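You operate a simulated robot arm through the tools that you are given. There is no shell and no other tool. Be economical: measure what you need, move in short steps, check, and stop when the job is done.

Carry out the task below with a simulated robot arm. There is one attempt and no reset: what you move stays moved.

TASK
Drizzle a dipper of honey on the yoghurt and screw the jar shut.
Fine: the dipper goes back in the brown cup; no drips on the table.
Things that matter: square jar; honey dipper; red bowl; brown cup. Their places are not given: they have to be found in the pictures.

It is judged by the outcome, as a careful person would: the job done as asked, and still so three seconds after it is handed in. It fails if anything else is knocked over, pushed out of place, dropped, spilled or broken.

THE ROBOT
A 7-joint arm with a two-finger parallel gripper, fixed in place. Base frame: the origin is at the foot of the arm, x ahead of it, y to its left, z up; the work surface is at about z = 0. Lengths are in mm, angles in degrees, forces in N, time in s.
With the tool pointing down near the work surface it reaches from about 220 to 580 mm from the base axis. Its first joint turns from -66.0 to 66.0 degrees. Payload 2.5 kg.
Tool frame: the origin (TCP) lies between the finger pads and is the grasp point; the fingertips stand 23 mm ahead of it; z points along the fingers, y is the line along which they close. The gripper opens to 94 mm. The fingers are 38 mm wide and 10 mm thick; the gripper's body (54 by 96 mm) begins 39 mm behind the TCP.
Orientation is that of the tool frame in the base frame, as a unit quaternion [x, y, z, w]. With the fingers straight down and closing along the base's y, the tool's x points along the base's -x, its y along +y and its z along -z.

THE INTERFACE
- The arm moves only by the tool servo_tool. Its argument "series" is a list of rows, each an object (a shift or turn left out is 0, a gripper value left out holds the last) with "translation": the shift along the tool's x, y, z in mm, a list of three; "delta_rot": the turn, a rotation vector about the tool's x, y, z in degrees, a list of three; "jaw": the gripper command, from -1 (shut) to 1 (fully open), values between in proportion. In form: [{"translation": [tx, ty, tz], "delta_rot": [ax, ay, az], "jaw": jaw}, ...]. A call has 1 to 10 rows; each row shifts and turns the commanded pose from where the row before left it, along the tool's axes as they then stand. A row lasts 0.2 s, in which the tool goes at most 50 mm and 8.6 degrees; a call with a longer step from one row to the next is refused whole, and so is a gripper value outside its range. A pose out of reach is approached as far as the arm can. The call stops where the force on the tool passes 70 N (or 10 N more than at its start, if that is more) or the arm is blocked; 0.2 s more then pass. The fingers move at their own pace (about 108 mm/s each) and stop on an object; they squeeze with about 26 N. The grip force told is the motor's: it shows also when the fingers shut on nothing. Time passes only in rows, and 0.2 s behind the last, so rows that do not move let the fingers close. It gives the time, the measured TCP pose, the force on the tool (base axes), the opening and the grip force at its end, in the units of the frame above (readings bear some noise).
- Cameras (640 x 400 px; columns grow to the right, rows downward): "scene" is fixed at [102.2, -395.5, 549.3]; the picture's right is [0.93, -0.36, 0.00], its down [-0.18, -0.47, -0.86] and it looks along [0.31, 0.80, -0.51] (base axes); focal length 331 px, centre (320, 200). "wrist" rides on the gripper at [-39, 0, -44] in the tool frame; the picture's right is [0.00, -1.00, 0.00], its down [0.97, 0.00, -0.24] and it looks along [0.24, 0.00, 0.97] (tool axes); focal length 218 px, centre (320, 200).
- camera(camera): a new picture of that camera. No time passes.
- point_at(camera, pixels): for up to 12 pixels [column, row] of the newest picture of that camera ("zoom" is the newest enlarged one), the place [x, y, z] in the base frame of the surface seen there, good to about 2 mm. No time passes.
- zoom(camera, box): a new picture of the part [left, top, right, bottom] of that camera's present view, enlarged. No time passes.
- hand_in(): hands the job in; it is judged then, once.

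Work in short steps. Measure before you move; look again where a grasp or a placing could have gone wrong, and mend it. You have 80 turns and 54 pictures in all, the two below and enlarged ones among them. Open the gripper and draw the arm clear of the work before you hand the job in, unless the task says otherwise; then end with one line.

The tools are called after "Request:" as a command line: name --argument value ..., lists and objects as JSON in quotes. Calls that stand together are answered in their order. servo_tool: Moves the arm, as the interface text tells. Its arguments: {"type":"object","properties":{"series":{"type":"array"}},"required":["series"]} The other tools are called the same way: camera (camera) takes a picture; point_at (camera, pixels) gives the place of the surface under pixels of a picture; zoom (camera, box) takes an enlarged picture of a part of a camera's view; hand_in () hands the job in.

At the start:

```text
time_s: 0.0
tool_pos: [417.2, 24.1, 390.5]
tcp_rot: [-0.001, 1.0, 0.001, 0.0]
force: [0.7, -0.1, 0.6]
finger_gap: 94.1
grip_force: 0.0
```

scene: 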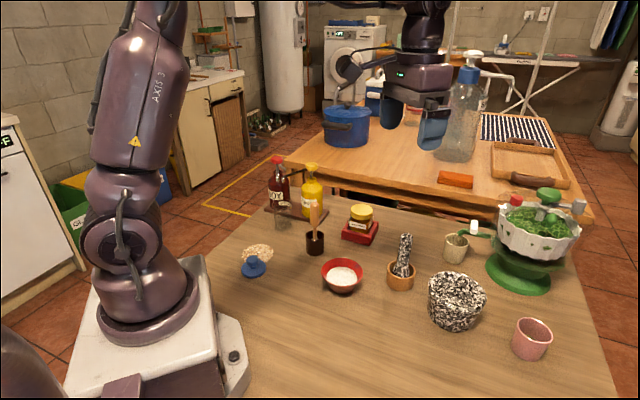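
wrist: 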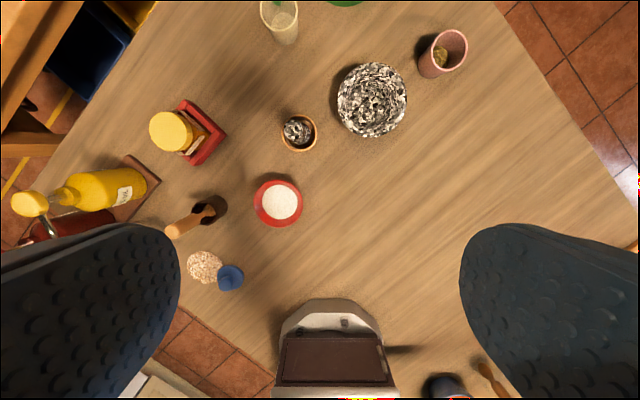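

The honey jar (yellow lid, red holder) is near scene (360,222), the dipper in the brown cup near (315,235), and the red bowl near (342,275). I zoom in for detail.

Request:
zoom --camera "scene" --box '[280, 180, 420, 300]'

Request:
zoom --camera "wrist" --box '[130, 80, 330, 300]'

Request:
point_at --camera "scene" --pixels '[[360, 210], [356, 226], [372, 236], [345, 241], [314, 203], [315, 225], [316, 240], [315, 253], [342, 276], [323, 271], [362, 273], [342, 292]]'

```text
3.33 times, centred on (350, 240) of scene
```

zoom: 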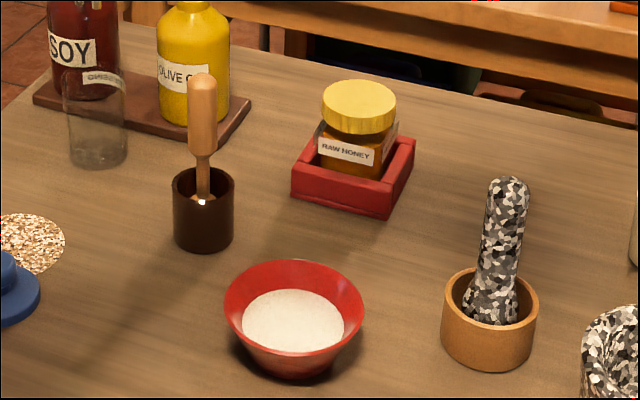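

```text
1.82 times, centred on (230, 190) of wrist
```

zoom: 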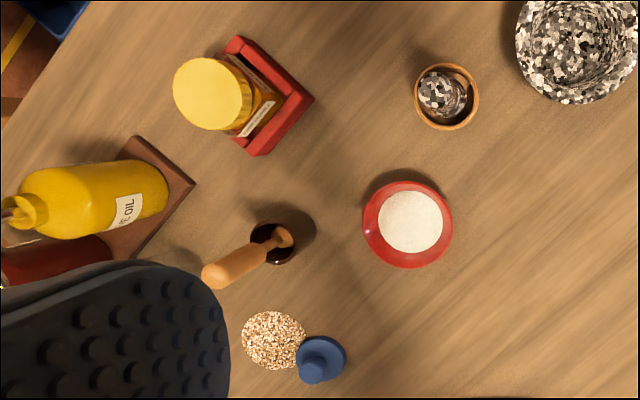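

```text
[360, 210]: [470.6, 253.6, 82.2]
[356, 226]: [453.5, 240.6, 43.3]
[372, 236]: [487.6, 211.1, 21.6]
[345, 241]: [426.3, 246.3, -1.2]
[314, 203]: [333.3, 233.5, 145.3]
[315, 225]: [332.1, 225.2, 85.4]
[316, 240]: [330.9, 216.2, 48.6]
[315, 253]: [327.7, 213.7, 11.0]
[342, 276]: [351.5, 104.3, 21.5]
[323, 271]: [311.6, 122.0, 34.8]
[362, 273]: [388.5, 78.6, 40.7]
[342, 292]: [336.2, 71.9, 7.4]
```

Lid centre is around (470,256,82). I move above it at a safe height to measure with the wrist camera.

Request:
servo_tool --series '[{"translation": [-9, 39, 18]}, {"translation": [-9, 39, 18]}, {"translation": [-9, 39, 18]}, {"translation": [-9, 39, 18]}, {"translation": [-9, 39, 18]}, {"translation": [-9, 39, 18]}, {}]'

Request:
camera --camera "wrist"

Request:
point_at --camera "scene" --pixels '[[277, 158], [277, 180], [311, 165], [311, 190], [312, 180]]'

```text
time_s: 1.6
tool_pos: [471.1, 258.6, 282.8]
tcp_rot: [0.002, 1.0, 0.001, 0.0]
force: [-0.5, 0.8, 0.0]
finger_gap: 93.9
grip_force: 0.0
```

```text
49 pictures are left
```

wrist: 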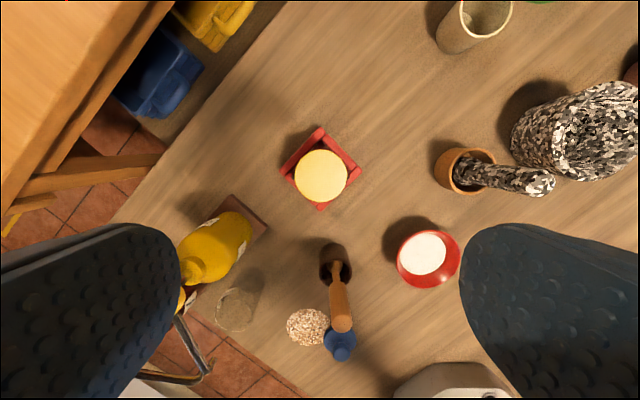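

```text
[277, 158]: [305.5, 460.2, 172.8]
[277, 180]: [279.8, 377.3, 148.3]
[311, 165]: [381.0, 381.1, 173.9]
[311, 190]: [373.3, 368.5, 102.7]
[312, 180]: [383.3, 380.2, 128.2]
```

Request:
zoom --camera "wrist" --box '[270, 120, 370, 220]'

Request:
point_at --camera "wrist" --pixels '[[297, 175], [345, 175], [321, 152], [321, 199], [321, 175], [319, 130], [284, 173], [358, 172], [321, 208], [300, 190], [320, 132]]'

```text
4.00 times, centred on (320, 170) of wrist
```

zoom: 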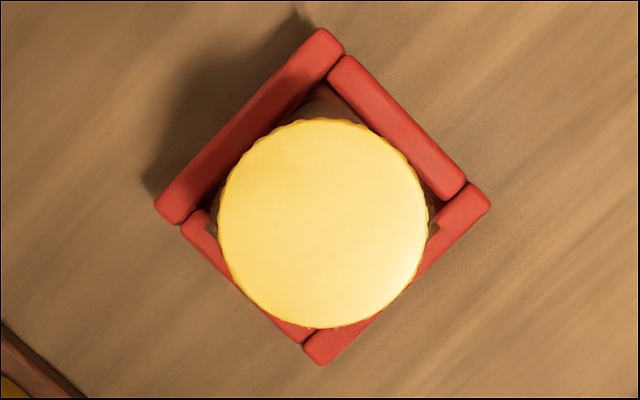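

```text
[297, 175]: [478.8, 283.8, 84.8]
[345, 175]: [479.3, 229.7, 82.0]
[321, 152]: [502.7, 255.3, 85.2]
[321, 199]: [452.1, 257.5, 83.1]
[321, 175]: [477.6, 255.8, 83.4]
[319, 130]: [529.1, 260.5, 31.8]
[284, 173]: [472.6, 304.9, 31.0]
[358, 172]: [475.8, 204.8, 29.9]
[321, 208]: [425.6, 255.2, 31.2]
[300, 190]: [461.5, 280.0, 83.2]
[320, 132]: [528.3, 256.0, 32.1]
```

Request:
zoom --camera "scene" --box '[330, 195, 390, 250]'

Request:
point_at --camera "zoom" --pixels '[[330, 100], [330, 130], [330, 140], [330, 150], [330, 160], [330, 170], [330, 180], [330, 195], [330, 210], [330, 225], [330, 240], [330, 260]]'

```text
7.27 times, centred on (360, 222) of scene
```

zoom: 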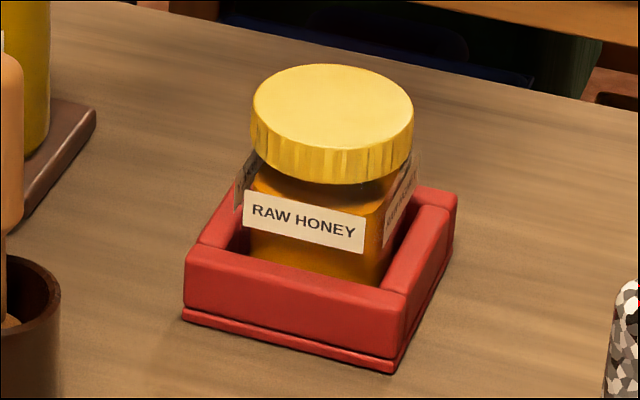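

```text
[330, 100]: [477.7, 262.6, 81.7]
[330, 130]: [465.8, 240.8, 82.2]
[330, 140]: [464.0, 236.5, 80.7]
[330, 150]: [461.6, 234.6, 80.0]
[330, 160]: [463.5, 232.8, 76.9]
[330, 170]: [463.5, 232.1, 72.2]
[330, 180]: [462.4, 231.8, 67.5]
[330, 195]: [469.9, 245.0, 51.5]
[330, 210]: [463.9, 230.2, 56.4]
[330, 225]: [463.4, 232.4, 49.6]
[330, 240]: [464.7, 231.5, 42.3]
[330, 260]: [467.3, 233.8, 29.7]
```

Lid spans z 66–83 with a diameter of about 54, centred at (477.5,256.5). I pre-turn clockwise 60° and descend to z≈130.

Request:
servo_tool --series '[{"translation": [-6.4, -2, 20]}, {"translation": [0, 0, 20], "delta_rot": [0, 0, 8.5]}, {"translation": [0, 0, 20], "delta_rot": [0, 0, 8.5]}, {"translation": [0, 0, 20], "delta_rot": [0, 0, 8.5]}, {"translation": [0, 0, 20], "delta_rot": [0, 0, 8.5]}, {"translation": [0, 0, 20], "delta_rot": [0, 0, 8.5]}, {"translation": [0, 0, 20], "delta_rot": [0, 0, 8.5]}, {"translation": [0, 0, 13], "delta_rot": [0, 0, 8.5]}, {}]'

Request:
camera --camera "wrist"

```text
time_s: 3.6
tool_pos: [478.7, 256.6, 128.7]
tcp_rot: [0.498, 0.867, 0.0, 0.0]
force: [-0.2, -0.1, 0.2]
finger_gap: 94.2
grip_force: 0.0
```

```text
46 pictures are left
```

wrist: 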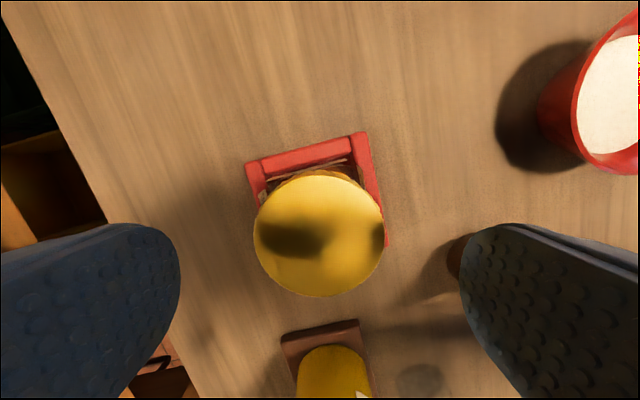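

The lid is centred. I descend to z≈87 and close the gripper.

Request:
servo_tool --series '[{"translation": [0, 0, 21]}, {"translation": [0, 0, 20.5]}, {"jaw": -1}, {"jaw": -1}, {"jaw": -1}]'

```text
time_s: 4.8
tool_pos: [477.2, 256.0, 87.4]
tcp_rot: [0.496, 0.868, 0.0, 0.0]
force: [-0.1, -0.3, 0.4]
finger_gap: 56.7
grip_force: 26.2
```

Gripped at 56.7 mm. I unscrew counter-clockwise in steps and watch the force.

Request:
servo_tool --series '[{"delta_rot": [0, 0, -7]}, {"delta_rot": [0, 0, -7]}, {"delta_rot": [0, 0, -7]}, {"delta_rot": [0, 0, -7]}, {"delta_rot": [0, 0, -7]}, {"delta_rot": [0, 0, -7]}]'

Request:
zoom --camera "scene" --box '[320, 180, 400, 250]'

```text
time_s: 6.2
tool_pos: [478.6, 256.4, 87.7]
tcp_rot: [0.152, 0.988, 0.0, 0.0]
force: [4.9, 1.7, 2.8]
finger_gap: 56.5
grip_force: 26.0
```

```text
5.71 times, centred on (360, 215) of scene
```

zoom: 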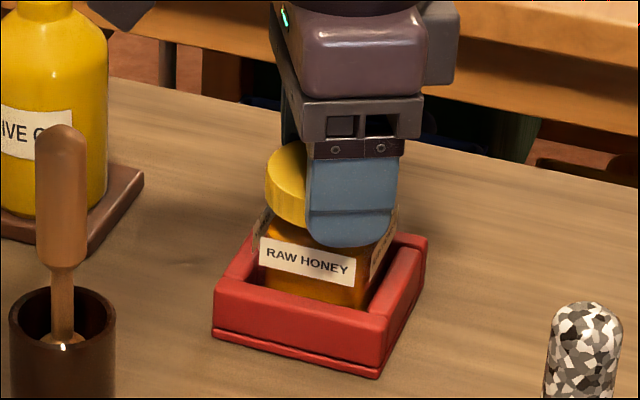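

The jar stays put in its holder and forces are small. I keep unscrewing.

Request:
servo_tool --series '[{"translation": [0, 0, -0.1], "delta_rot": [0, 0, -8]}, {"translation": [0, 0, -0.1], "delta_rot": [0, 0, -8]}, {"translation": [0, 0, -0.1], "delta_rot": [0, 0, -8]}, {"translation": [0, 0, -0.1], "delta_rot": [0, 0, -8]}, {"translation": [0, 0, -0.1], "delta_rot": [0, 0, -8]}, {"translation": [0, 0, -0.1], "delta_rot": [0, 0, -8]}, {"translation": [0, 0, -0.1], "delta_rot": [0, 0, -8]}, {"translation": [0, 0, -0.1], "delta_rot": [0, 0, -8]}, {"translation": [0, 0, -0.1], "delta_rot": [0, 0, -8]}, {"translation": [0, 0, -0.1], "delta_rot": [0, 0, -8]}]'

```text
time_s: 8.4
tool_pos: [477.2, 257.9, 89.2]
tcp_rot: [-0.52, 0.854, 0.001, 0.0]
force: [4.1, 13.4, 7.9]
finger_gap: 56.9
grip_force: 25.7
```

Turned 122° so far. I test with a gentle 2 mm lift.

Request:
servo_tool --series '[{"translation": [0, 0, -1]}, {"translation": [0, 0, -1]}, {}]'

Request:
zoom --camera "scene" --box '[320, 180, 400, 250]'

```text
time_s: 9.2
tool_pos: [476.9, 256.9, 91.1]
tcp_rot: [-0.519, 0.855, 0.001, -0.001]
force: [3.4, 16.4, -1.8]
finger_gap: 56.8
grip_force: 26.0
```

```text
5.71 times, centred on (360, 215) of scene
```

zoom: 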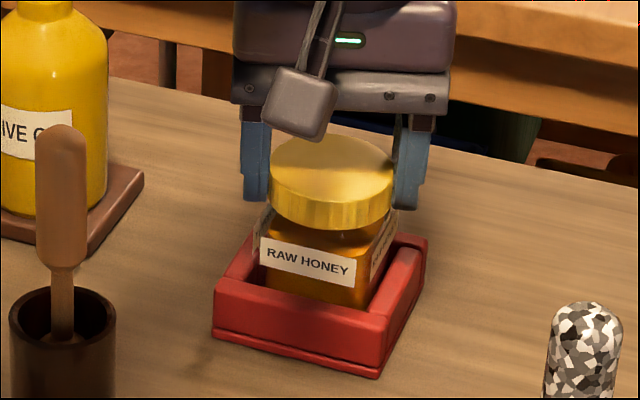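

Request:
point_at --camera "zoom" --pixels '[[340, 165], [330, 195], [330, 225], [330, 240], [300, 255], [380, 215], [340, 235]]'

Request:
servo_tool --series '[{"translation": [0, 0, -0.2], "delta_rot": [0, 0, -8]}, {"translation": [0, 0, -0.2], "delta_rot": [0, 0, -8]}, {"translation": [0, 0, -0.2], "delta_rot": [0, 0, -8]}, {}]'

```text
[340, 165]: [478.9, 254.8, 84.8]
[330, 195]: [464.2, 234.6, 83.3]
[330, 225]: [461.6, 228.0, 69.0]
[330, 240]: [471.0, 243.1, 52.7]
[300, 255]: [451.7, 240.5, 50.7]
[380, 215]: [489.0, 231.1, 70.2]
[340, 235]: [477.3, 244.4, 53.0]
```

```text
time_s: 10.2
tool_pos: [477.0, 256.9, 91.5]
tcp_rot: [-0.685, 0.728, 0.0, -0.001]
force: [-3.2, 12.0, 0.1]
finger_gap: 56.8
grip_force: 26.1
```

Lid has risen with the turning and is now nearly force-free. I turn a little further while lifting.

Request:
servo_tool --series '[{"translation": [0, 0, -0.3], "delta_rot": [0, 0, -8]}, {"translation": [0, 0, -0.3], "delta_rot": [0, 0, -8]}, {"translation": [0, 0, -0.3], "delta_rot": [0, 0, -8]}, {"translation": [0, 0, -0.3], "delta_rot": [0, 0, -8]}, {"translation": [0, 0, -1]}, {"translation": [0, 0, -1]}, {}]'

```text
time_s: 11.8
tool_pos: [478.8, 255.5, 93.8]
tcp_rot: [0.859, -0.511, 0.0, 0.0]
force: [-3.7, 2.5, -7.3]
finger_gap: 56.7
grip_force: 26.0
```

Request:
servo_tool --series '[{"delta_rot": [0, 0, -8]}, {"delta_rot": [0, 0, -8]}, {"delta_rot": [0, 0, -8]}, {"delta_rot": [0, 0, -8]}, {}]'

Request:
zoom --camera "scene" --box '[320, 180, 400, 250]'

```text
time_s: 13.0
tool_pos: [477.0, 256.4, 94.7]
tcp_rot: [0.967, -0.253, 0.0, 0.0]
force: [-1.8, 0.0, 0.3]
finger_gap: 56.8
grip_force: 26.6
```

```text
5.71 times, centred on (360, 215) of scene
```

zoom: 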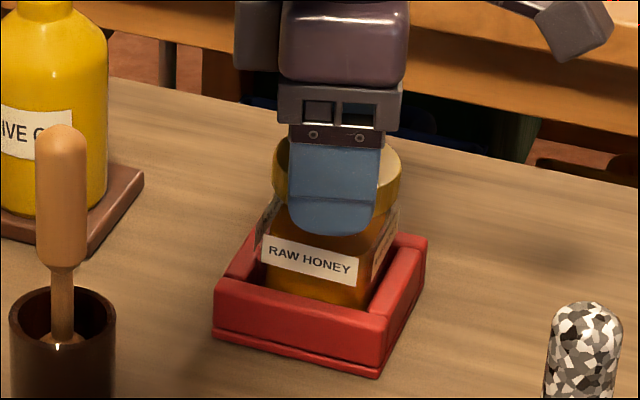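

Forces are now near zero after 210° of turning. I lift gently.

Request:
servo_tool --series '[{"translation": [0, 0, -1]}, {"translation": [0, 0, -1]}, {"translation": [0, 0, -1]}, {}]'

```text
time_s: 14.0
tool_pos: [478.0, 255.8, 97.7]
tcp_rot: [0.967, -0.255, 0.0, -0.001]
force: [-1.0, 0.5, -1.1]
finger_gap: 56.6
grip_force: 25.8
```

Free. I lift further and look.

Request:
servo_tool --series '[{"translation": [0, 0, -5]}, {"translation": [0, 0, -10]}, {"translation": [0, 0, -30]}, {"translation": [0, 0, -40]}, {"translation": [0, 0, -40]}, {}]'

Request:
camera --camera "scene"

Request:
zoom --camera "scene" --box '[310, 140, 410, 250]'

```text
time_s: 15.4
tool_pos: [478.2, 256.0, 223.4]
tcp_rot: [0.967, -0.255, 0.0, 0.0]
force: [-0.2, -0.6, -0.6]
finger_gap: 56.6
grip_force: 26.2
```

```text
42 pictures are left
```

scene: 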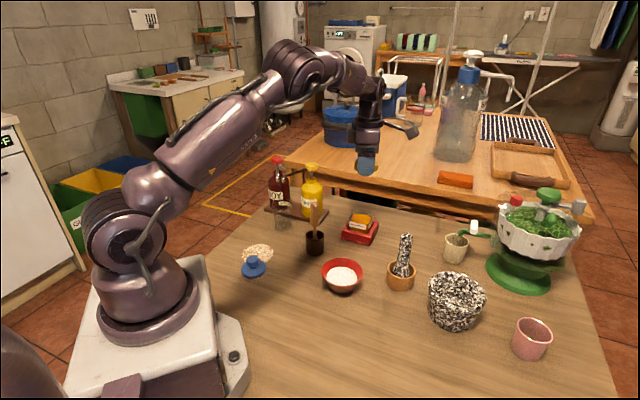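

```text
3.64 times, centred on (360, 195) of scene
```

zoom: 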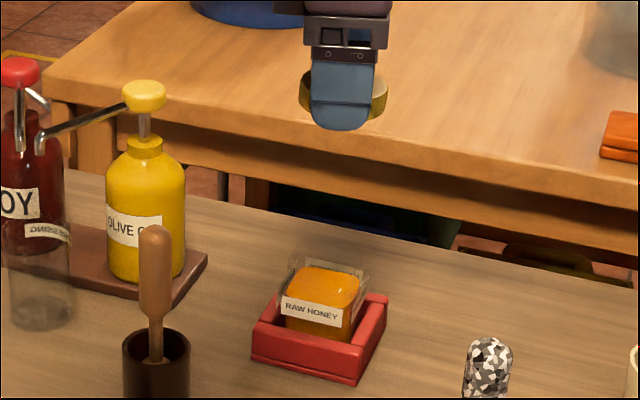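

Lid is off. I look for a free spot on the table to set it down.

Request:
point_at --camera "scene" --pixels '[[400, 283], [388, 275], [400, 290], [372, 258], [380, 320], [420, 330], [455, 300], [430, 310], [456, 250], [410, 250], [340, 320], [405, 240]]'

Request:
camera --camera "wrist"

```text
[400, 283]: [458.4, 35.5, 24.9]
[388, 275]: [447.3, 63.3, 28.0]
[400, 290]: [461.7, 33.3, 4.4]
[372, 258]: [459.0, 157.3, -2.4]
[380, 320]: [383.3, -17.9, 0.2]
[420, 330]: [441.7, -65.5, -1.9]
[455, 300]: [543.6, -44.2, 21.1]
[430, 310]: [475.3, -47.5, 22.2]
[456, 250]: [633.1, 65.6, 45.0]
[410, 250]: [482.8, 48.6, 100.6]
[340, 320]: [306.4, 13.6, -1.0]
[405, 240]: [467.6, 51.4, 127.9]
```

```text
40 pictures are left
```

wrist: 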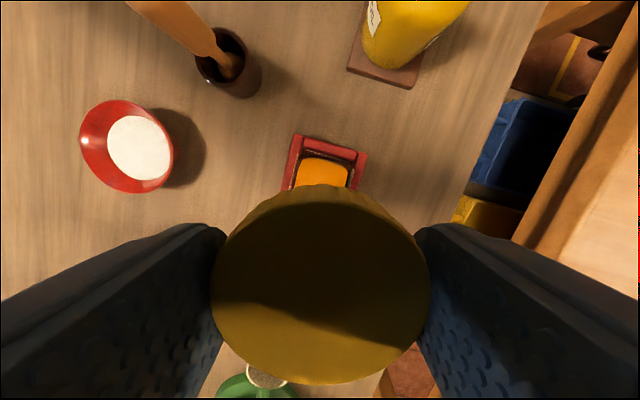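

I'll set the lid down at about (485,148), which is clear, keeping the same yaw.

Request:
servo_tool --series '[{"translation": [19.8, 30.2, 0]}, {"translation": [19.8, 30.2, 0]}, {"translation": [19.8, 30.2, 0]}, {"translation": [0, 0, 35]}, {"translation": [0, 0, 35]}, {"translation": [0, 0, 35]}, {"translation": [0, 0, 35]}, {"translation": [0, 0, 30]}, {}]'

Request:
camera --camera "scene"

```text
time_s: 17.4
tool_pos: [484.2, 148.5, 51.7]
tcp_rot: [0.967, -0.254, 0.0, 0.0]
force: [0.1, -0.5, -0.1]
finger_gap: 56.6
grip_force: 25.9
```

```text
39 pictures are left
```

scene: 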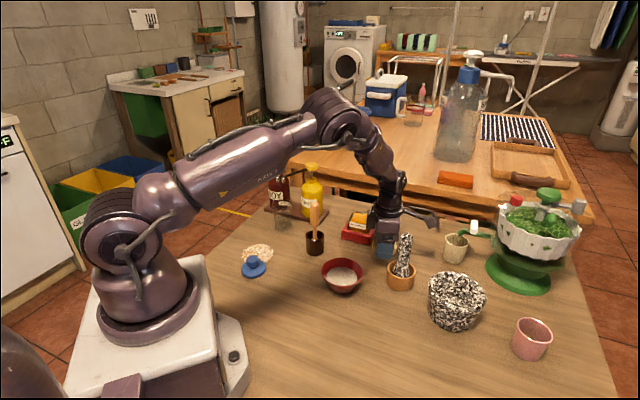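

Request:
servo_tool --series '[{"translation": [0, 0, 14]}, {"translation": [0, 0, 9]}, {"translation": [0, 0, 2]}, {"translation": [0, 0, 2]}, {}]'

```text
time_s: 18.6
tool_pos: [484.6, 148.0, 23.6]
tcp_rot: [0.967, -0.254, 0.0, 0.0]
force: [0.0, -0.2, -0.7]
finger_gap: 56.4
grip_force: 26.3
```

Request:
servo_tool --series '[{"translation": [0, 0, 1]}, {"jaw": 0.6}, {"jaw": 0.6}, {}, {"translation": [0, 0, -20]}, {"translation": [0, 0, -40]}, {"translation": [0, 0, -45]}, {"translation": [0, 0, -45]}, {"translation": [0, 0, -45]}, {}]'

Request:
camera --camera "wrist"

```text
time_s: 20.8
tool_pos: [483.8, 148.4, 220.8]
tcp_rot: [0.967, -0.255, 0.0, 0.0]
force: [-0.1, -0.3, 0.4]
finger_gap: 74.9
grip_force: 0.0
```

```text
38 pictures are left
```

wrist: 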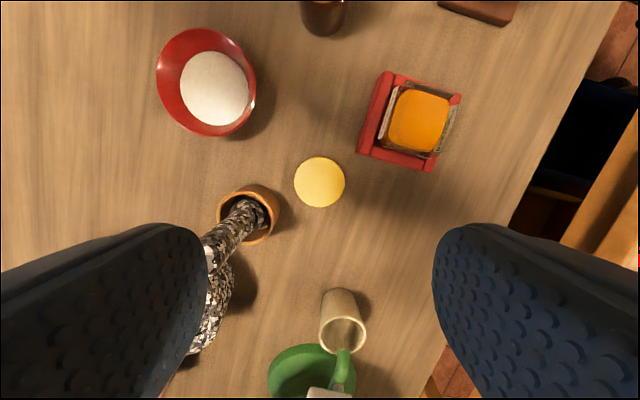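

Lid sits flat on the table. I measure the open jar, the bowl and the lid.

Request:
zoom --camera "wrist" --box '[355, 65, 475, 175]'

Request:
point_at --camera "wrist" --pixels '[[319, 181], [418, 120], [400, 97], [447, 100], [435, 148], [393, 145], [213, 88], [206, 28], [160, 80], [255, 95], [205, 135], [320, 158]]'

Request:
zoom --camera "scene" --box '[330, 195, 390, 250]'

Request:
point_at --camera "zoom" --pixels '[[340, 150], [340, 165], [340, 180], [300, 150], [380, 165], [340, 130], [270, 170]]'

```text
3.64 times, centred on (415, 120) of wrist
```

zoom: 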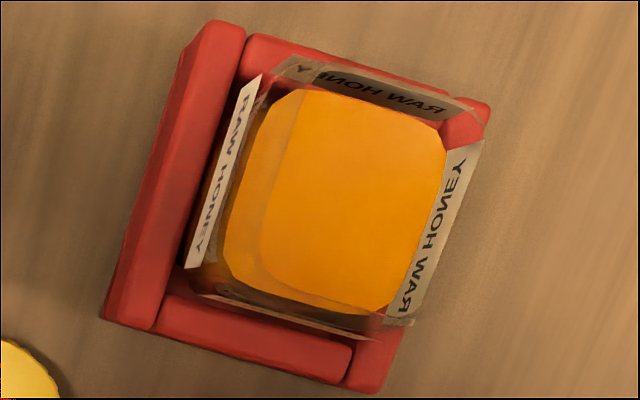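

```text
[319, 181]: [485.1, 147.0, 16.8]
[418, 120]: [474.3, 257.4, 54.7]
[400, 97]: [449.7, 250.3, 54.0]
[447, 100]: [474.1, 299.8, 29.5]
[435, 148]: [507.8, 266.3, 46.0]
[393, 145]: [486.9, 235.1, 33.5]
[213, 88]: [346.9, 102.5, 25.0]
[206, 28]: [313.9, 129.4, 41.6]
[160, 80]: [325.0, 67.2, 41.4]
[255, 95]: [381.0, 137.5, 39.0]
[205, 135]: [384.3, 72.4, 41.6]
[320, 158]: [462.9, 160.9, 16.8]
```

```text
7.27 times, centred on (360, 222) of scene
```

zoom: 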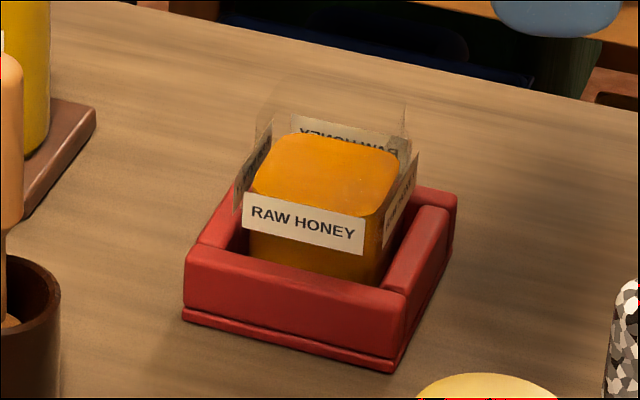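

```text
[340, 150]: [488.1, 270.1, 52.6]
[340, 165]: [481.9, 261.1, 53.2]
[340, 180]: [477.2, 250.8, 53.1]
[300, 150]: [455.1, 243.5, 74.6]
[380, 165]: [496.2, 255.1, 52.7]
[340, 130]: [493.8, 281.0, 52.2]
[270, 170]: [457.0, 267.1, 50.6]
```

Honey surface is at z≈53 and the jar centre is (478,256). Bowl centre is about (349,102) with its rim at z 41. Next I move above the dipper.

Request:
servo_tool --series '[{"translation": [-42, 3.4, 0]}, {"translation": [-42, 3.4, 0]}, {"translation": [-42, 3.4, 0]}, {"translation": [-42, 3.4, 0]}, {}]'

Request:
camera --camera "wrist"

Request:
zoom --camera "scene" --box '[270, 180, 370, 260]'

```text
time_s: 22.0
tool_pos: [331.9, 220.0, 218.9]
tcp_rot: [0.967, -0.255, 0.0, 0.0]
force: [0.6, -0.2, 0.4]
finger_gap: 75.3
grip_force: 0.1
```

```text
35 pictures are left
```

wrist: 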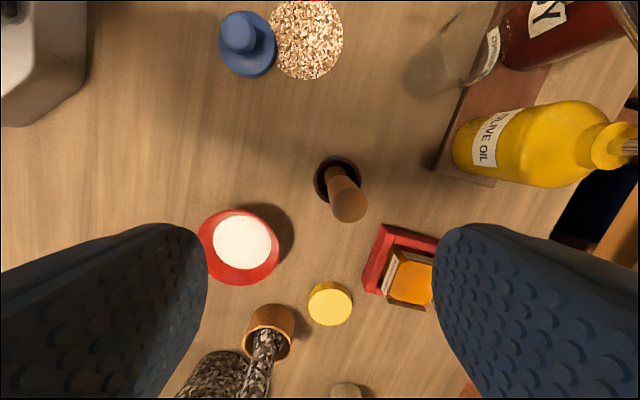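

```text
5.00 times, centred on (320, 220) of scene
```

zoom: 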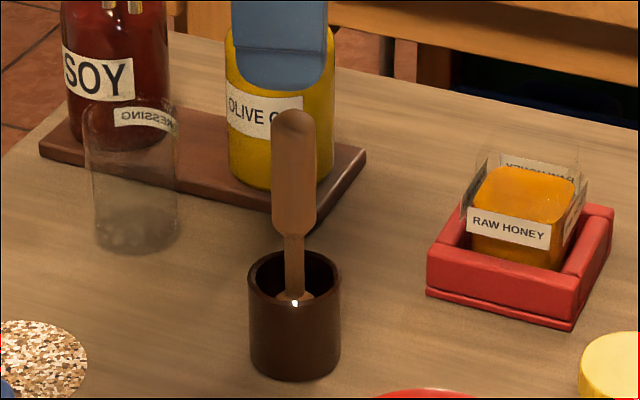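

Request:
zoom --camera "wrist" --box '[300, 140, 380, 240]'

Request:
point_at --camera "wrist" --pixels '[[348, 207], [333, 205], [364, 203], [349, 221], [342, 185], [336, 170], [316, 177], [338, 157], [360, 177], [330, 165]]'

Request:
point_at --camera "scene" --pixels '[[314, 203], [315, 210], [315, 218], [315, 230], [315, 236], [315, 240], [315, 253], [306, 238], [322, 238]]'

```text
4.00 times, centred on (340, 190) of wrist
```

zoom: 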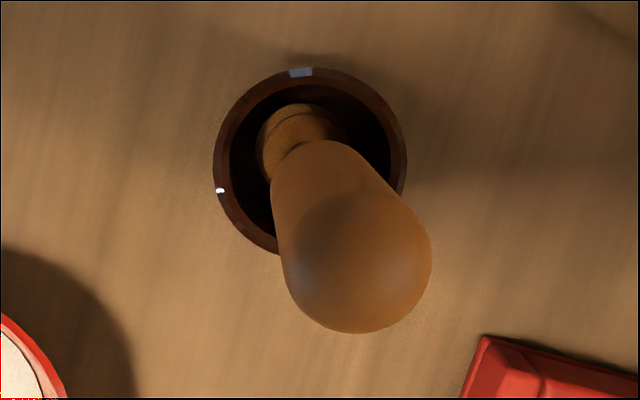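

```text
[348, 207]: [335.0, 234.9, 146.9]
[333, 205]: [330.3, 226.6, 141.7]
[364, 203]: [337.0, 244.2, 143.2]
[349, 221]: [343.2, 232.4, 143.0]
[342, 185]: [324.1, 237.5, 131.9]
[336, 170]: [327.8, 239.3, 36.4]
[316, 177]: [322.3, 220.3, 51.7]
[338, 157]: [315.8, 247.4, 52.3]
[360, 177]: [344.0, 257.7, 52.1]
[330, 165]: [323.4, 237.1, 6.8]
```

```text
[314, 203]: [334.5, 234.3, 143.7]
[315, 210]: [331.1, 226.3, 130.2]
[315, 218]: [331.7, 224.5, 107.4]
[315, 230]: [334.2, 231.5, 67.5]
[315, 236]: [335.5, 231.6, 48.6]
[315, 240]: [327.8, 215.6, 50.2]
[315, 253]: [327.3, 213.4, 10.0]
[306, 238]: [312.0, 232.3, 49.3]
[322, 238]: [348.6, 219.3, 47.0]
```

Dipper handle is vertical at about (334.5,235), top z 146, about 17 mm across. I lower around it.

Request:
servo_tool --series '[{"translation": [-5.1, -14.3, 0]}, {"translation": [0, 0, 30]}, {"translation": [0, 0, 30]}, {"translation": [0, 0, 25]}, {"translation": [0, 0, 14]}, {}]'

Request:
camera --camera "wrist"

```text
time_s: 23.4
tool_pos: [334.4, 233.4, 120.2]
tcp_rot: [0.967, -0.255, 0.0, -0.001]
force: [-0.2, -0.3, 0.0]
finger_gap: 75.4
grip_force: 0.1
```

```text
32 pictures are left
```

wrist: 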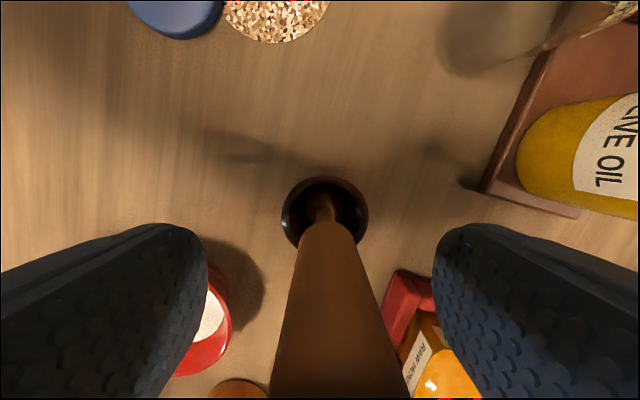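

Request:
servo_tool --series '[{"translation": [0, -1.3, 0]}, {"jaw": -1}, {"jaw": -1}, {"jaw": -1}, {}]'

```text
time_s: 24.6
tool_pos: [335.0, 235.3, 119.5]
tcp_rot: [0.967, -0.255, 0.0, 0.0]
force: [0.2, 0.4, 0.0]
finger_gap: 19.8
grip_force: 26.5
```

Gripped at 19.8 mm with no side force. I lift straight up and check.

Request:
servo_tool --series '[{"translation": [0, 0, -10]}, {"translation": [0, 0, -20]}, {"translation": [0, 0, -30]}, {"translation": [0, 0, -30]}, {"translation": [0, 0, -15]}, {}]'

Request:
zoom --camera "scene" --box '[260, 140, 380, 260]'

```text
time_s: 26.0
tool_pos: [335.2, 236.1, 225.8]
tcp_rot: [0.967, -0.254, 0.0, 0.0]
force: [-0.6, -0.1, 0.1]
finger_gap: 19.5
grip_force: 25.0
```

```text
3.33 times, centred on (320, 200) of scene
```

zoom: 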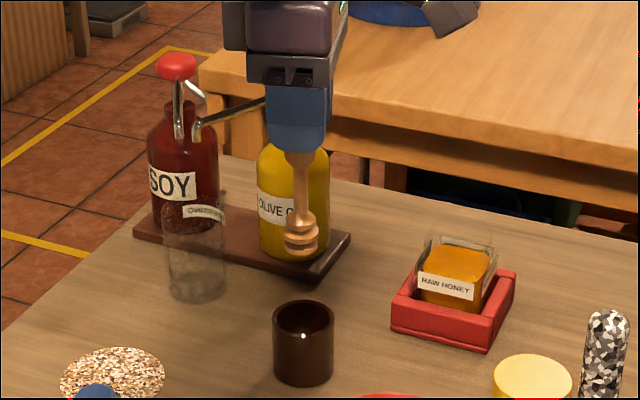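

Request:
point_at --camera "zoom" --pixels '[[302, 253], [302, 245], [302, 230], [302, 215], [287, 237], [318, 237], [299, 190]]'

```text
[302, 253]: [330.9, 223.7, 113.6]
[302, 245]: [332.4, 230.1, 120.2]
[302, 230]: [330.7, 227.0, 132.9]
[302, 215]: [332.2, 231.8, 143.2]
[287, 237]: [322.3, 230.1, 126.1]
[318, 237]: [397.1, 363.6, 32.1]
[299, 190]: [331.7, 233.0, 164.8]
```

The dipper hangs vertical with its tip about 114 mm below the TCP. I move it over the jar centre.

Request:
servo_tool --series '[{"translation": [28.5, -22, 0]}, {"translation": [28.5, -22, 0]}, {"translation": [28.5, -22, 0]}, {"translation": [28.5, -22, 0]}, {}, {}]'

Request:
zoom --camera "scene" --box '[310, 150, 410, 250]'

Request:
camera --camera "wrist"

```text
time_s: 27.4
tool_pos: [478.9, 255.2, 225.7]
tcp_rot: [0.967, -0.255, 0.0, 0.0]
force: [-0.5, 0.4, -0.5]
finger_gap: 19.7
grip_force: 26.3
```

```text
4.00 times, centred on (360, 200) of scene
```

zoom: 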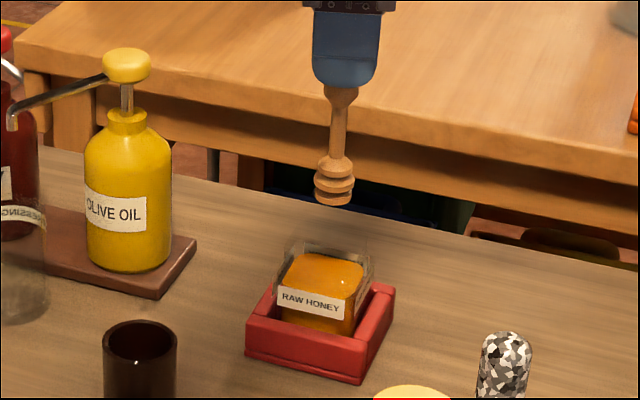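

```text
29 pictures are left
```

wrist: 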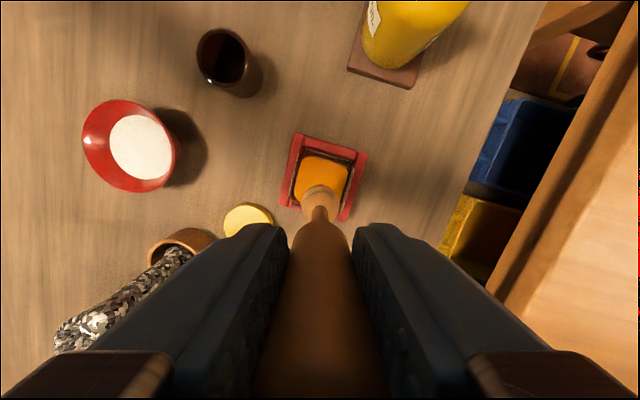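

Aligned. I lower into the honey slowly; the tip should end at z≈25, about 28 mm deep.

Request:
servo_tool --series '[{"translation": [-1.3, 0.2, 20]}, {"translation": [0, 0, 15]}, {"translation": [0, 0, 12]}, {"translation": [0, 0, 10]}, {"translation": [0, 0, 10]}, {"translation": [0, 0, 10]}, {"translation": [0, 0, 8]}, {}]'

Request:
zoom --camera "scene" --box '[320, 180, 400, 250]'

```text
time_s: 29.2
tool_pos: [477.0, 255.7, 141.3]
tcp_rot: [0.967, -0.254, 0.0, 0.001]
force: [0.8, 0.0, 0.1]
finger_gap: 19.3
grip_force: 26.2
```

```text
5.71 times, centred on (360, 215) of scene
```

zoom: 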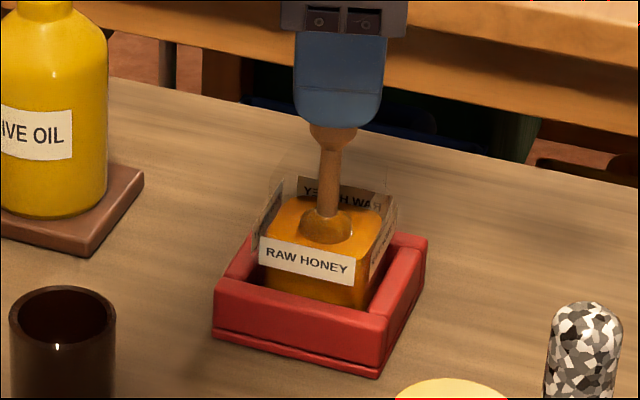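

Request:
servo_tool --series '[{"translation": [0, 0, 5]}, {}, {}, {}, {}, {"translation": [0, 0, -10]}, {"translation": [0, 0, -15]}, {"translation": [0, 0, -15]}, {}]'

Request:
zoom --camera "scene" --box '[320, 180, 400, 250]'

```text
time_s: 31.2
tool_pos: [476.5, 254.8, 175.7]
tcp_rot: [0.967, -0.256, 0.0, 0.0]
force: [0.0, 0.0, -0.2]
finger_gap: 19.6
grip_force: 26.2
```

```text
5.71 times, centred on (360, 215) of scene
```

zoom: 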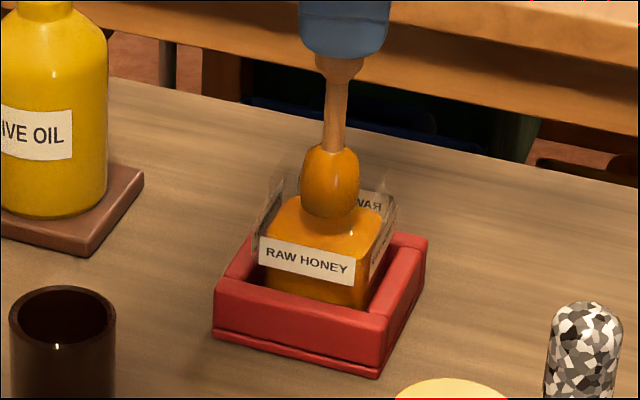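

The dipper head is thickly coated. I raise it a little inside the jar mouth and see whether it drips.

Request:
servo_tool --series '[{"translation": [0, 0, -12]}, {}, {}, {}, {}]'

Request:
zoom --camera "scene" --box '[320, 180, 400, 250]'

```text
time_s: 32.4
tool_pos: [476.4, 256.0, 187.8]
tcp_rot: [0.967, -0.254, 0.0, 0.001]
force: [-0.1, -0.8, 0.9]
finger_gap: 19.4
grip_force: 25.9
```

```text
5.71 times, centred on (360, 215) of scene
```

zoom: 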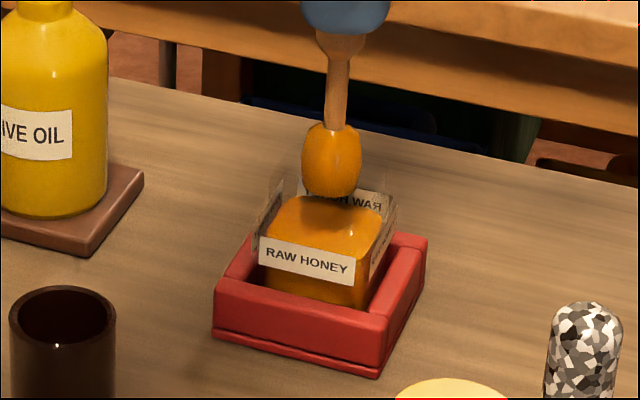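

Request:
servo_tool --series '[{}, {}, {}, {}, {}, {}, {}, {}, {}, {}]'

Request:
zoom --camera "scene" --box '[320, 180, 400, 250]'

```text
time_s: 34.6
tool_pos: [477.8, 255.3, 187.6]
tcp_rot: [0.967, -0.255, 0.001, 0.0]
force: [0.4, 0.1, -0.2]
finger_gap: 19.6
grip_force: 26.0
```

```text
5.71 times, centred on (360, 215) of scene
```

zoom: 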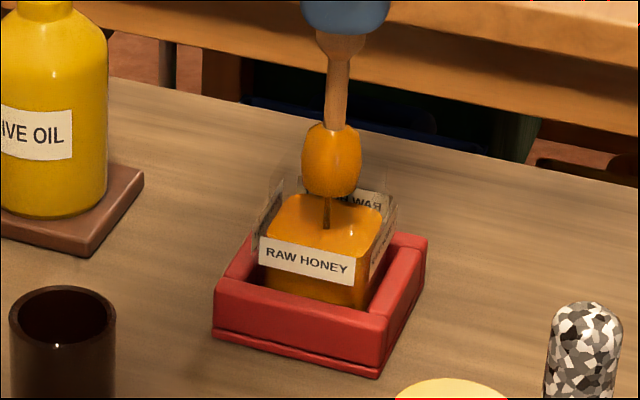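

Held still it starts to string after about 2–3 s, so the transfer must be quick. I re-dip to gather and reload the honey.

Request:
servo_tool --series '[{"translation": [0, 0, 15]}, {"translation": [0, 0, 15]}, {"translation": [0, 0, 10]}, {"translation": [0, 0, 10]}, {}, {}, {}]'

```text
time_s: 36.2
tool_pos: [477.2, 256.0, 136.8]
tcp_rot: [0.967, -0.255, 0.001, -0.001]
force: [-0.6, -0.5, 0.4]
finger_gap: 19.7
grip_force: 26.1
```

Now I lift, go quickly to the bowl centre (350,102), and lower so the tip is about 45 mm above the yoghurt.

Request:
servo_tool --series '[{"translation": [0, 0, -25]}, {"translation": [0, 0, -35]}, {"translation": [0, 0, -30]}, {"translation": [-7.05, 39.3, 0]}, {"translation": [-7.05, 39.3, 0]}, {"translation": [-7.05, 39.3, 0]}, {"translation": [-7.05, 39.3, 5]}, {"translation": [-7.05, 39.3, 10]}, {"translation": [0, 0, 25]}]'

Request:
camera --camera "scene"

```text
time_s: 38.2
tool_pos: [348.5, 102.1, 187.6]
tcp_rot: [0.967, -0.254, -0.001, 0.0]
force: [-0.3, -0.5, -0.4]
finger_gap: 19.1
grip_force: 26.5
```

```text
24 pictures are left
```

scene: 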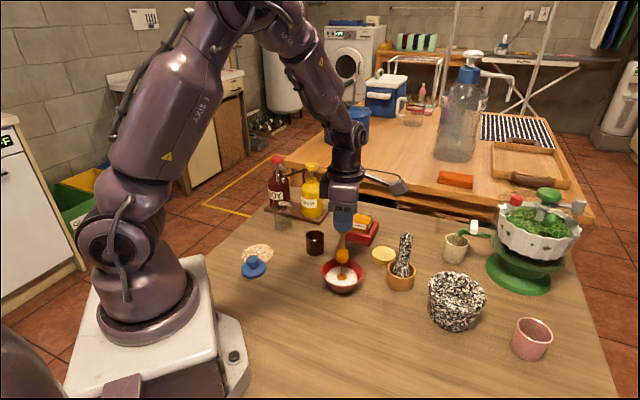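

Honey is stringing onto the yoghurt. I drizzle with small motions around the centre.

Request:
servo_tool --series '[{"translation": [4, 0, 0]}, {"translation": [4, 0, 0]}, {"translation": [-4, 4, 0]}, {"translation": [-4, 4, 0]}, {"translation": [-4, -4, 0]}, {"translation": [-4, -4, 0]}, {"translation": [4, -4, 0]}, {"translation": [4, -4, 0]}, {"translation": [0, 4, 0]}, {"translation": [0, 4, 0]}]'

Request:
zoom --camera "scene" --box '[300, 200, 400, 300]'

```text
time_s: 40.4
tool_pos: [349.9, 102.7, 187.9]
tcp_rot: [0.967, -0.255, 0.0, 0.0]
force: [-0.3, 0.2, 0.3]
finger_gap: 19.2
grip_force: 26.0
```

```text
4.00 times, centred on (350, 250) of scene
```

zoom: 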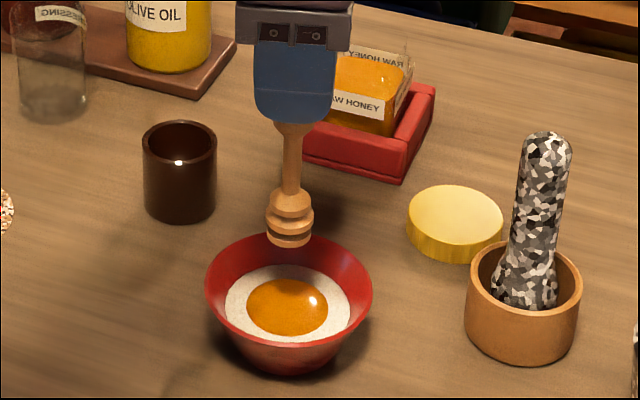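

Honey is on the yoghurt and the dipper looks empty. I wait a little over the bowl to let any last drip fall, then check.

Request:
servo_tool --series '[{}, {}, {}, {}, {}, {}, {}, {}, {}, {}]'

Request:
zoom --camera "scene" --box '[310, 220, 370, 300]'

```text
time_s: 42.6
tool_pos: [349.6, 101.9, 187.6]
tcp_rot: [0.967, -0.254, 0.0, 0.0]
force: [0.9, -0.6, -0.7]
finger_gap: 19.8
grip_force: 25.7
```

```text
5.00 times, centred on (340, 260) of scene
```

zoom: 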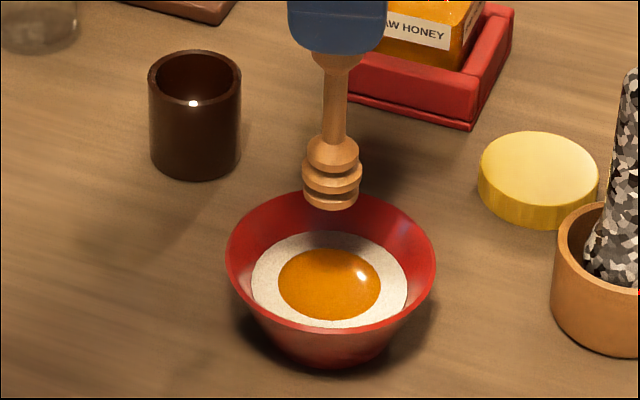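

Dipper is clean, no drips. I return it above the cup.

Request:
servo_tool --series '[{"translation": [0, 0, -35]}, {"translation": [-26.2, -36.2, 0]}, {"translation": [-26.2, -36.2, 0]}, {"translation": [-26.2, -36.3, 0]}, {}, {}]'

Request:
zoom --camera "scene" --box '[270, 160, 370, 260]'

```text
time_s: 44.0
tool_pos: [334.6, 237.0, 222.3]
tcp_rot: [0.967, -0.255, -0.001, 0.0]
force: [0.5, 0.7, 0.0]
finger_gap: 19.6
grip_force: 26.3
```

```text
4.00 times, centred on (320, 210) of scene
```

zoom: 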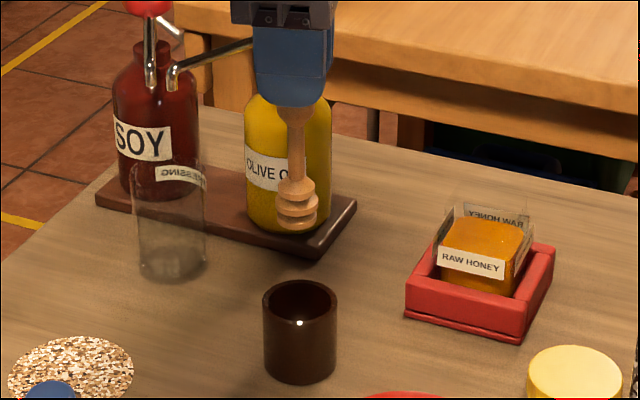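

Aligned with the cup. I lower it in.

Request:
servo_tool --series '[{"translation": [0, 0, 25]}, {"translation": [0, 0, 25]}, {"translation": [0, 0, 20]}, {"translation": [0, 0, 15]}, {"translation": [0, 0, 10]}, {"translation": [0, 0, 5]}, {"translation": [0, 0, 1]}, {}]'

```text
time_s: 45.8
tool_pos: [334.7, 236.6, 121.9]
tcp_rot: [0.967, -0.255, 0.0, 0.0]
force: [0.5, 0.7, 0.0]
finger_gap: 19.3
grip_force: 25.5
```

Request:
servo_tool --series '[{"translation": [0, 0, 1]}, {"translation": [0, 0, 1]}, {}]'

```text
time_s: 46.6
tool_pos: [335.0, 235.7, 120.2]
tcp_rot: [0.967, -0.255, 0.001, 0.0]
force: [-1.5, -2.1, 10.1]
finger_gap: 19.8
grip_force: 25.6
```

Bottomed in the cup (10 N). I back off slightly, release, and rise.

Request:
servo_tool --series '[{"translation": [0, 0, -0.7]}, {"jaw": -0.4}, {"jaw": 0.3}, {"jaw": 0.6}, {}]'

Request:
camera --camera "wrist"

```text
time_s: 47.8
tool_pos: [335.0, 235.6, 120.0]
tcp_rot: [0.967, -0.254, 0.001, -0.001]
force: [0.3, -0.1, 0.1]
finger_gap: 75.0
grip_force: 0.1
```

```text
20 pictures are left
```

wrist: 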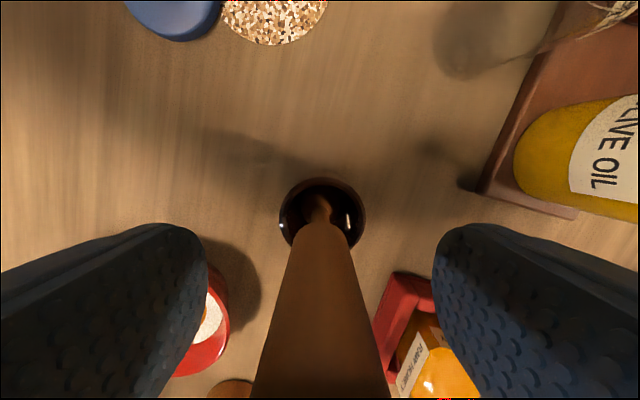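

Dipper stands in the cup. I rise and go back over the lid at (485,148).

Request:
servo_tool --series '[{"translation": [0, 0, -30]}, {"translation": [0, 0, -38]}, {"translation": [0, 0, -37]}, {"translation": [43.4, 0.7, 0]}, {"translation": [43.4, 0.7, 0]}, {"translation": [43.4, 0.7, 0]}, {"translation": [43.3, 0.7, 0]}, {}]'

Request:
camera --camera "scene"

Request:
camera --camera "wrist"

Request:
point_at --camera "wrist" --pixels '[[319, 181], [295, 182], [343, 182], [319, 158], [319, 205]]'

```text
time_s: 49.6
tool_pos: [484.1, 147.7, 226.2]
tcp_rot: [0.967, -0.254, -0.001, -0.001]
force: [0.7, -0.4, 0.1]
finger_gap: 75.1
grip_force: 0.1
```

```text
19 pictures are left
```

scene: 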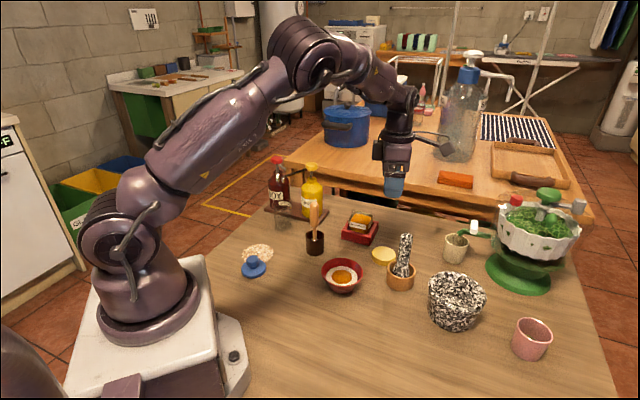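

```text
18 pictures are left
```

wrist: 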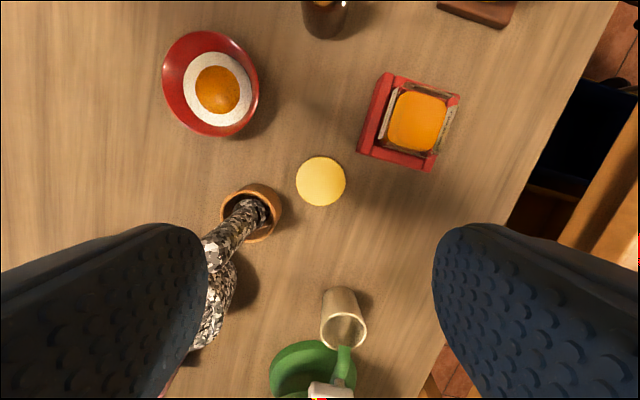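

```text
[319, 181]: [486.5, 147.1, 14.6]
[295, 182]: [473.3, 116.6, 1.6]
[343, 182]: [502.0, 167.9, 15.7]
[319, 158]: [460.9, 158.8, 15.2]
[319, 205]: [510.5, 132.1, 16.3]
```

Lid unmoved. I lower to z≈24 and grip it again at the same yaw.

Request:
servo_tool --series '[{"translation": [0.3, 0, 40]}, {"translation": [0, 0, 40]}, {"translation": [0, 0, 40]}, {"translation": [0, 0, 40]}, {"translation": [0, 0, 25]}, {"translation": [0, 0, 12]}, {"translation": [0, 0, 3.5]}, {}]'

```text
time_s: 51.4
tool_pos: [484.8, 147.6, 24.6]
tcp_rot: [0.967, -0.255, 0.0, 0.001]
force: [-0.5, 0.3, -0.7]
finger_gap: 75.6
grip_force: 0.1
```

Request:
servo_tool --series '[{"jaw": -1}, {"jaw": -1}, {"jaw": -1}, {"translation": [0, 0, -20]}, {"translation": [0, 0, -45]}, {"translation": [0, 0, -45]}, {"translation": [0, 0, -45]}, {"translation": [0, 0, -10]}, {}]'

Request:
camera --camera "wrist"

```text
time_s: 53.4
tool_pos: [483.1, 146.3, 190.5]
tcp_rot: [0.967, -0.255, 0.0, 0.0]
force: [1.3, 0.5, -0.7]
finger_gap: 56.1
grip_force: 26.3
```

```text
17 pictures are left
```

wrist: 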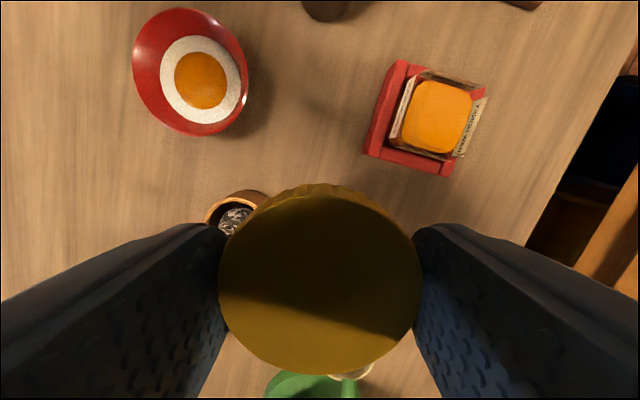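

Lid held. I bring it above the jar.

Request:
servo_tool --series '[{"translation": [-19.9, -30.4, 0]}, {"translation": [-19.9, -30.4, 0]}, {"translation": [-19.9, -30.3, 0]}, {}, {}]'

```text
time_s: 54.6
tool_pos: [476.0, 255.8, 191.6]
tcp_rot: [0.967, -0.256, 0.0, 0.0]
force: [-0.2, -0.8, 0.6]
finger_gap: 56.3
grip_force: 26.2
```

Request:
servo_tool --series '[{"translation": [0, 0, 40]}, {"translation": [0, 0, 30]}, {"translation": [0, 0, 14]}, {}, {}]'

Request:
zoom --camera "scene" --box '[320, 180, 400, 250]'

```text
time_s: 55.8
tool_pos: [477.6, 254.9, 105.8]
tcp_rot: [0.967, -0.255, 0.0, 0.001]
force: [0.1, 0.5, 0.0]
finger_gap: 56.4
grip_force: 26.0
```

```text
5.71 times, centred on (360, 215) of scene
```

zoom: 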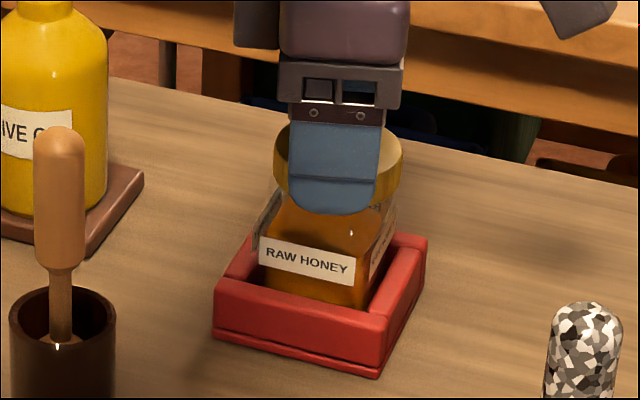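

I lower slowly to the thread start.

Request:
servo_tool --series '[{"translation": [-0.3, -0.5, 2]}, {"translation": [0, 0, 2]}, {"translation": [0, 0, 2]}, {"translation": [0, 0, 2]}, {}]'

```text
time_s: 57.0
tool_pos: [479.5, 256.9, 99.0]
tcp_rot: [0.967, -0.256, 0.003, -0.001]
force: [0.4, -7.5, 26.8]
finger_gap: 56.6
grip_force: 25.6
```

Contact on the neck at z≈99. I ease off a little and start turning clockwise, following down.

Request:
servo_tool --series '[{"translation": [0, 0, -0.6], "delta_rot": [0, 0, 6]}, {"translation": [0, 0, 0.1], "delta_rot": [0, 0, 8]}, {"translation": [0, 0, 0.1], "delta_rot": [0, 0, 8]}, {"translation": [0, 0, 0.1], "delta_rot": [0, 0, 8]}, {}]'

```text
time_s: 58.2
tool_pos: [478.4, 256.9, 98.9]
tcp_rot: [0.868, -0.497, 0.0, 0.0]
force: [-1.1, 0.8, -0.4]
finger_gap: 56.8
grip_force: 26.0
```

Request:
servo_tool --series '[{"translation": [0, 0, 0.5]}, {"translation": [0, 0, 0.5]}, {}]'

```text
time_s: 59.0
tool_pos: [477.9, 257.4, 97.9]
tcp_rot: [0.868, -0.496, 0.001, 0.0]
force: [-1.6, 2.5, 2.1]
finger_gap: 56.6
grip_force: 26.7
```

Request:
servo_tool --series '[{"translation": [0, 0, 0.15], "delta_rot": [0, 0, 8]}, {"translation": [0, 0, 0.15], "delta_rot": [0, 0, 8]}, {"translation": [0, 0, 0.15], "delta_rot": [0, 0, 8]}, {"translation": [0, 0, 0.15], "delta_rot": [0, 0, 8]}, {"translation": [0, 0, 0.15], "delta_rot": [0, 0, 8]}, {}]'

```text
time_s: 60.4
tool_pos: [477.6, 256.1, 97.6]
tcp_rot: [-0.645, 0.764, 0.0, 0.0]
force: [0.0, 0.2, -0.9]
finger_gap: 56.7
grip_force: 26.4
```

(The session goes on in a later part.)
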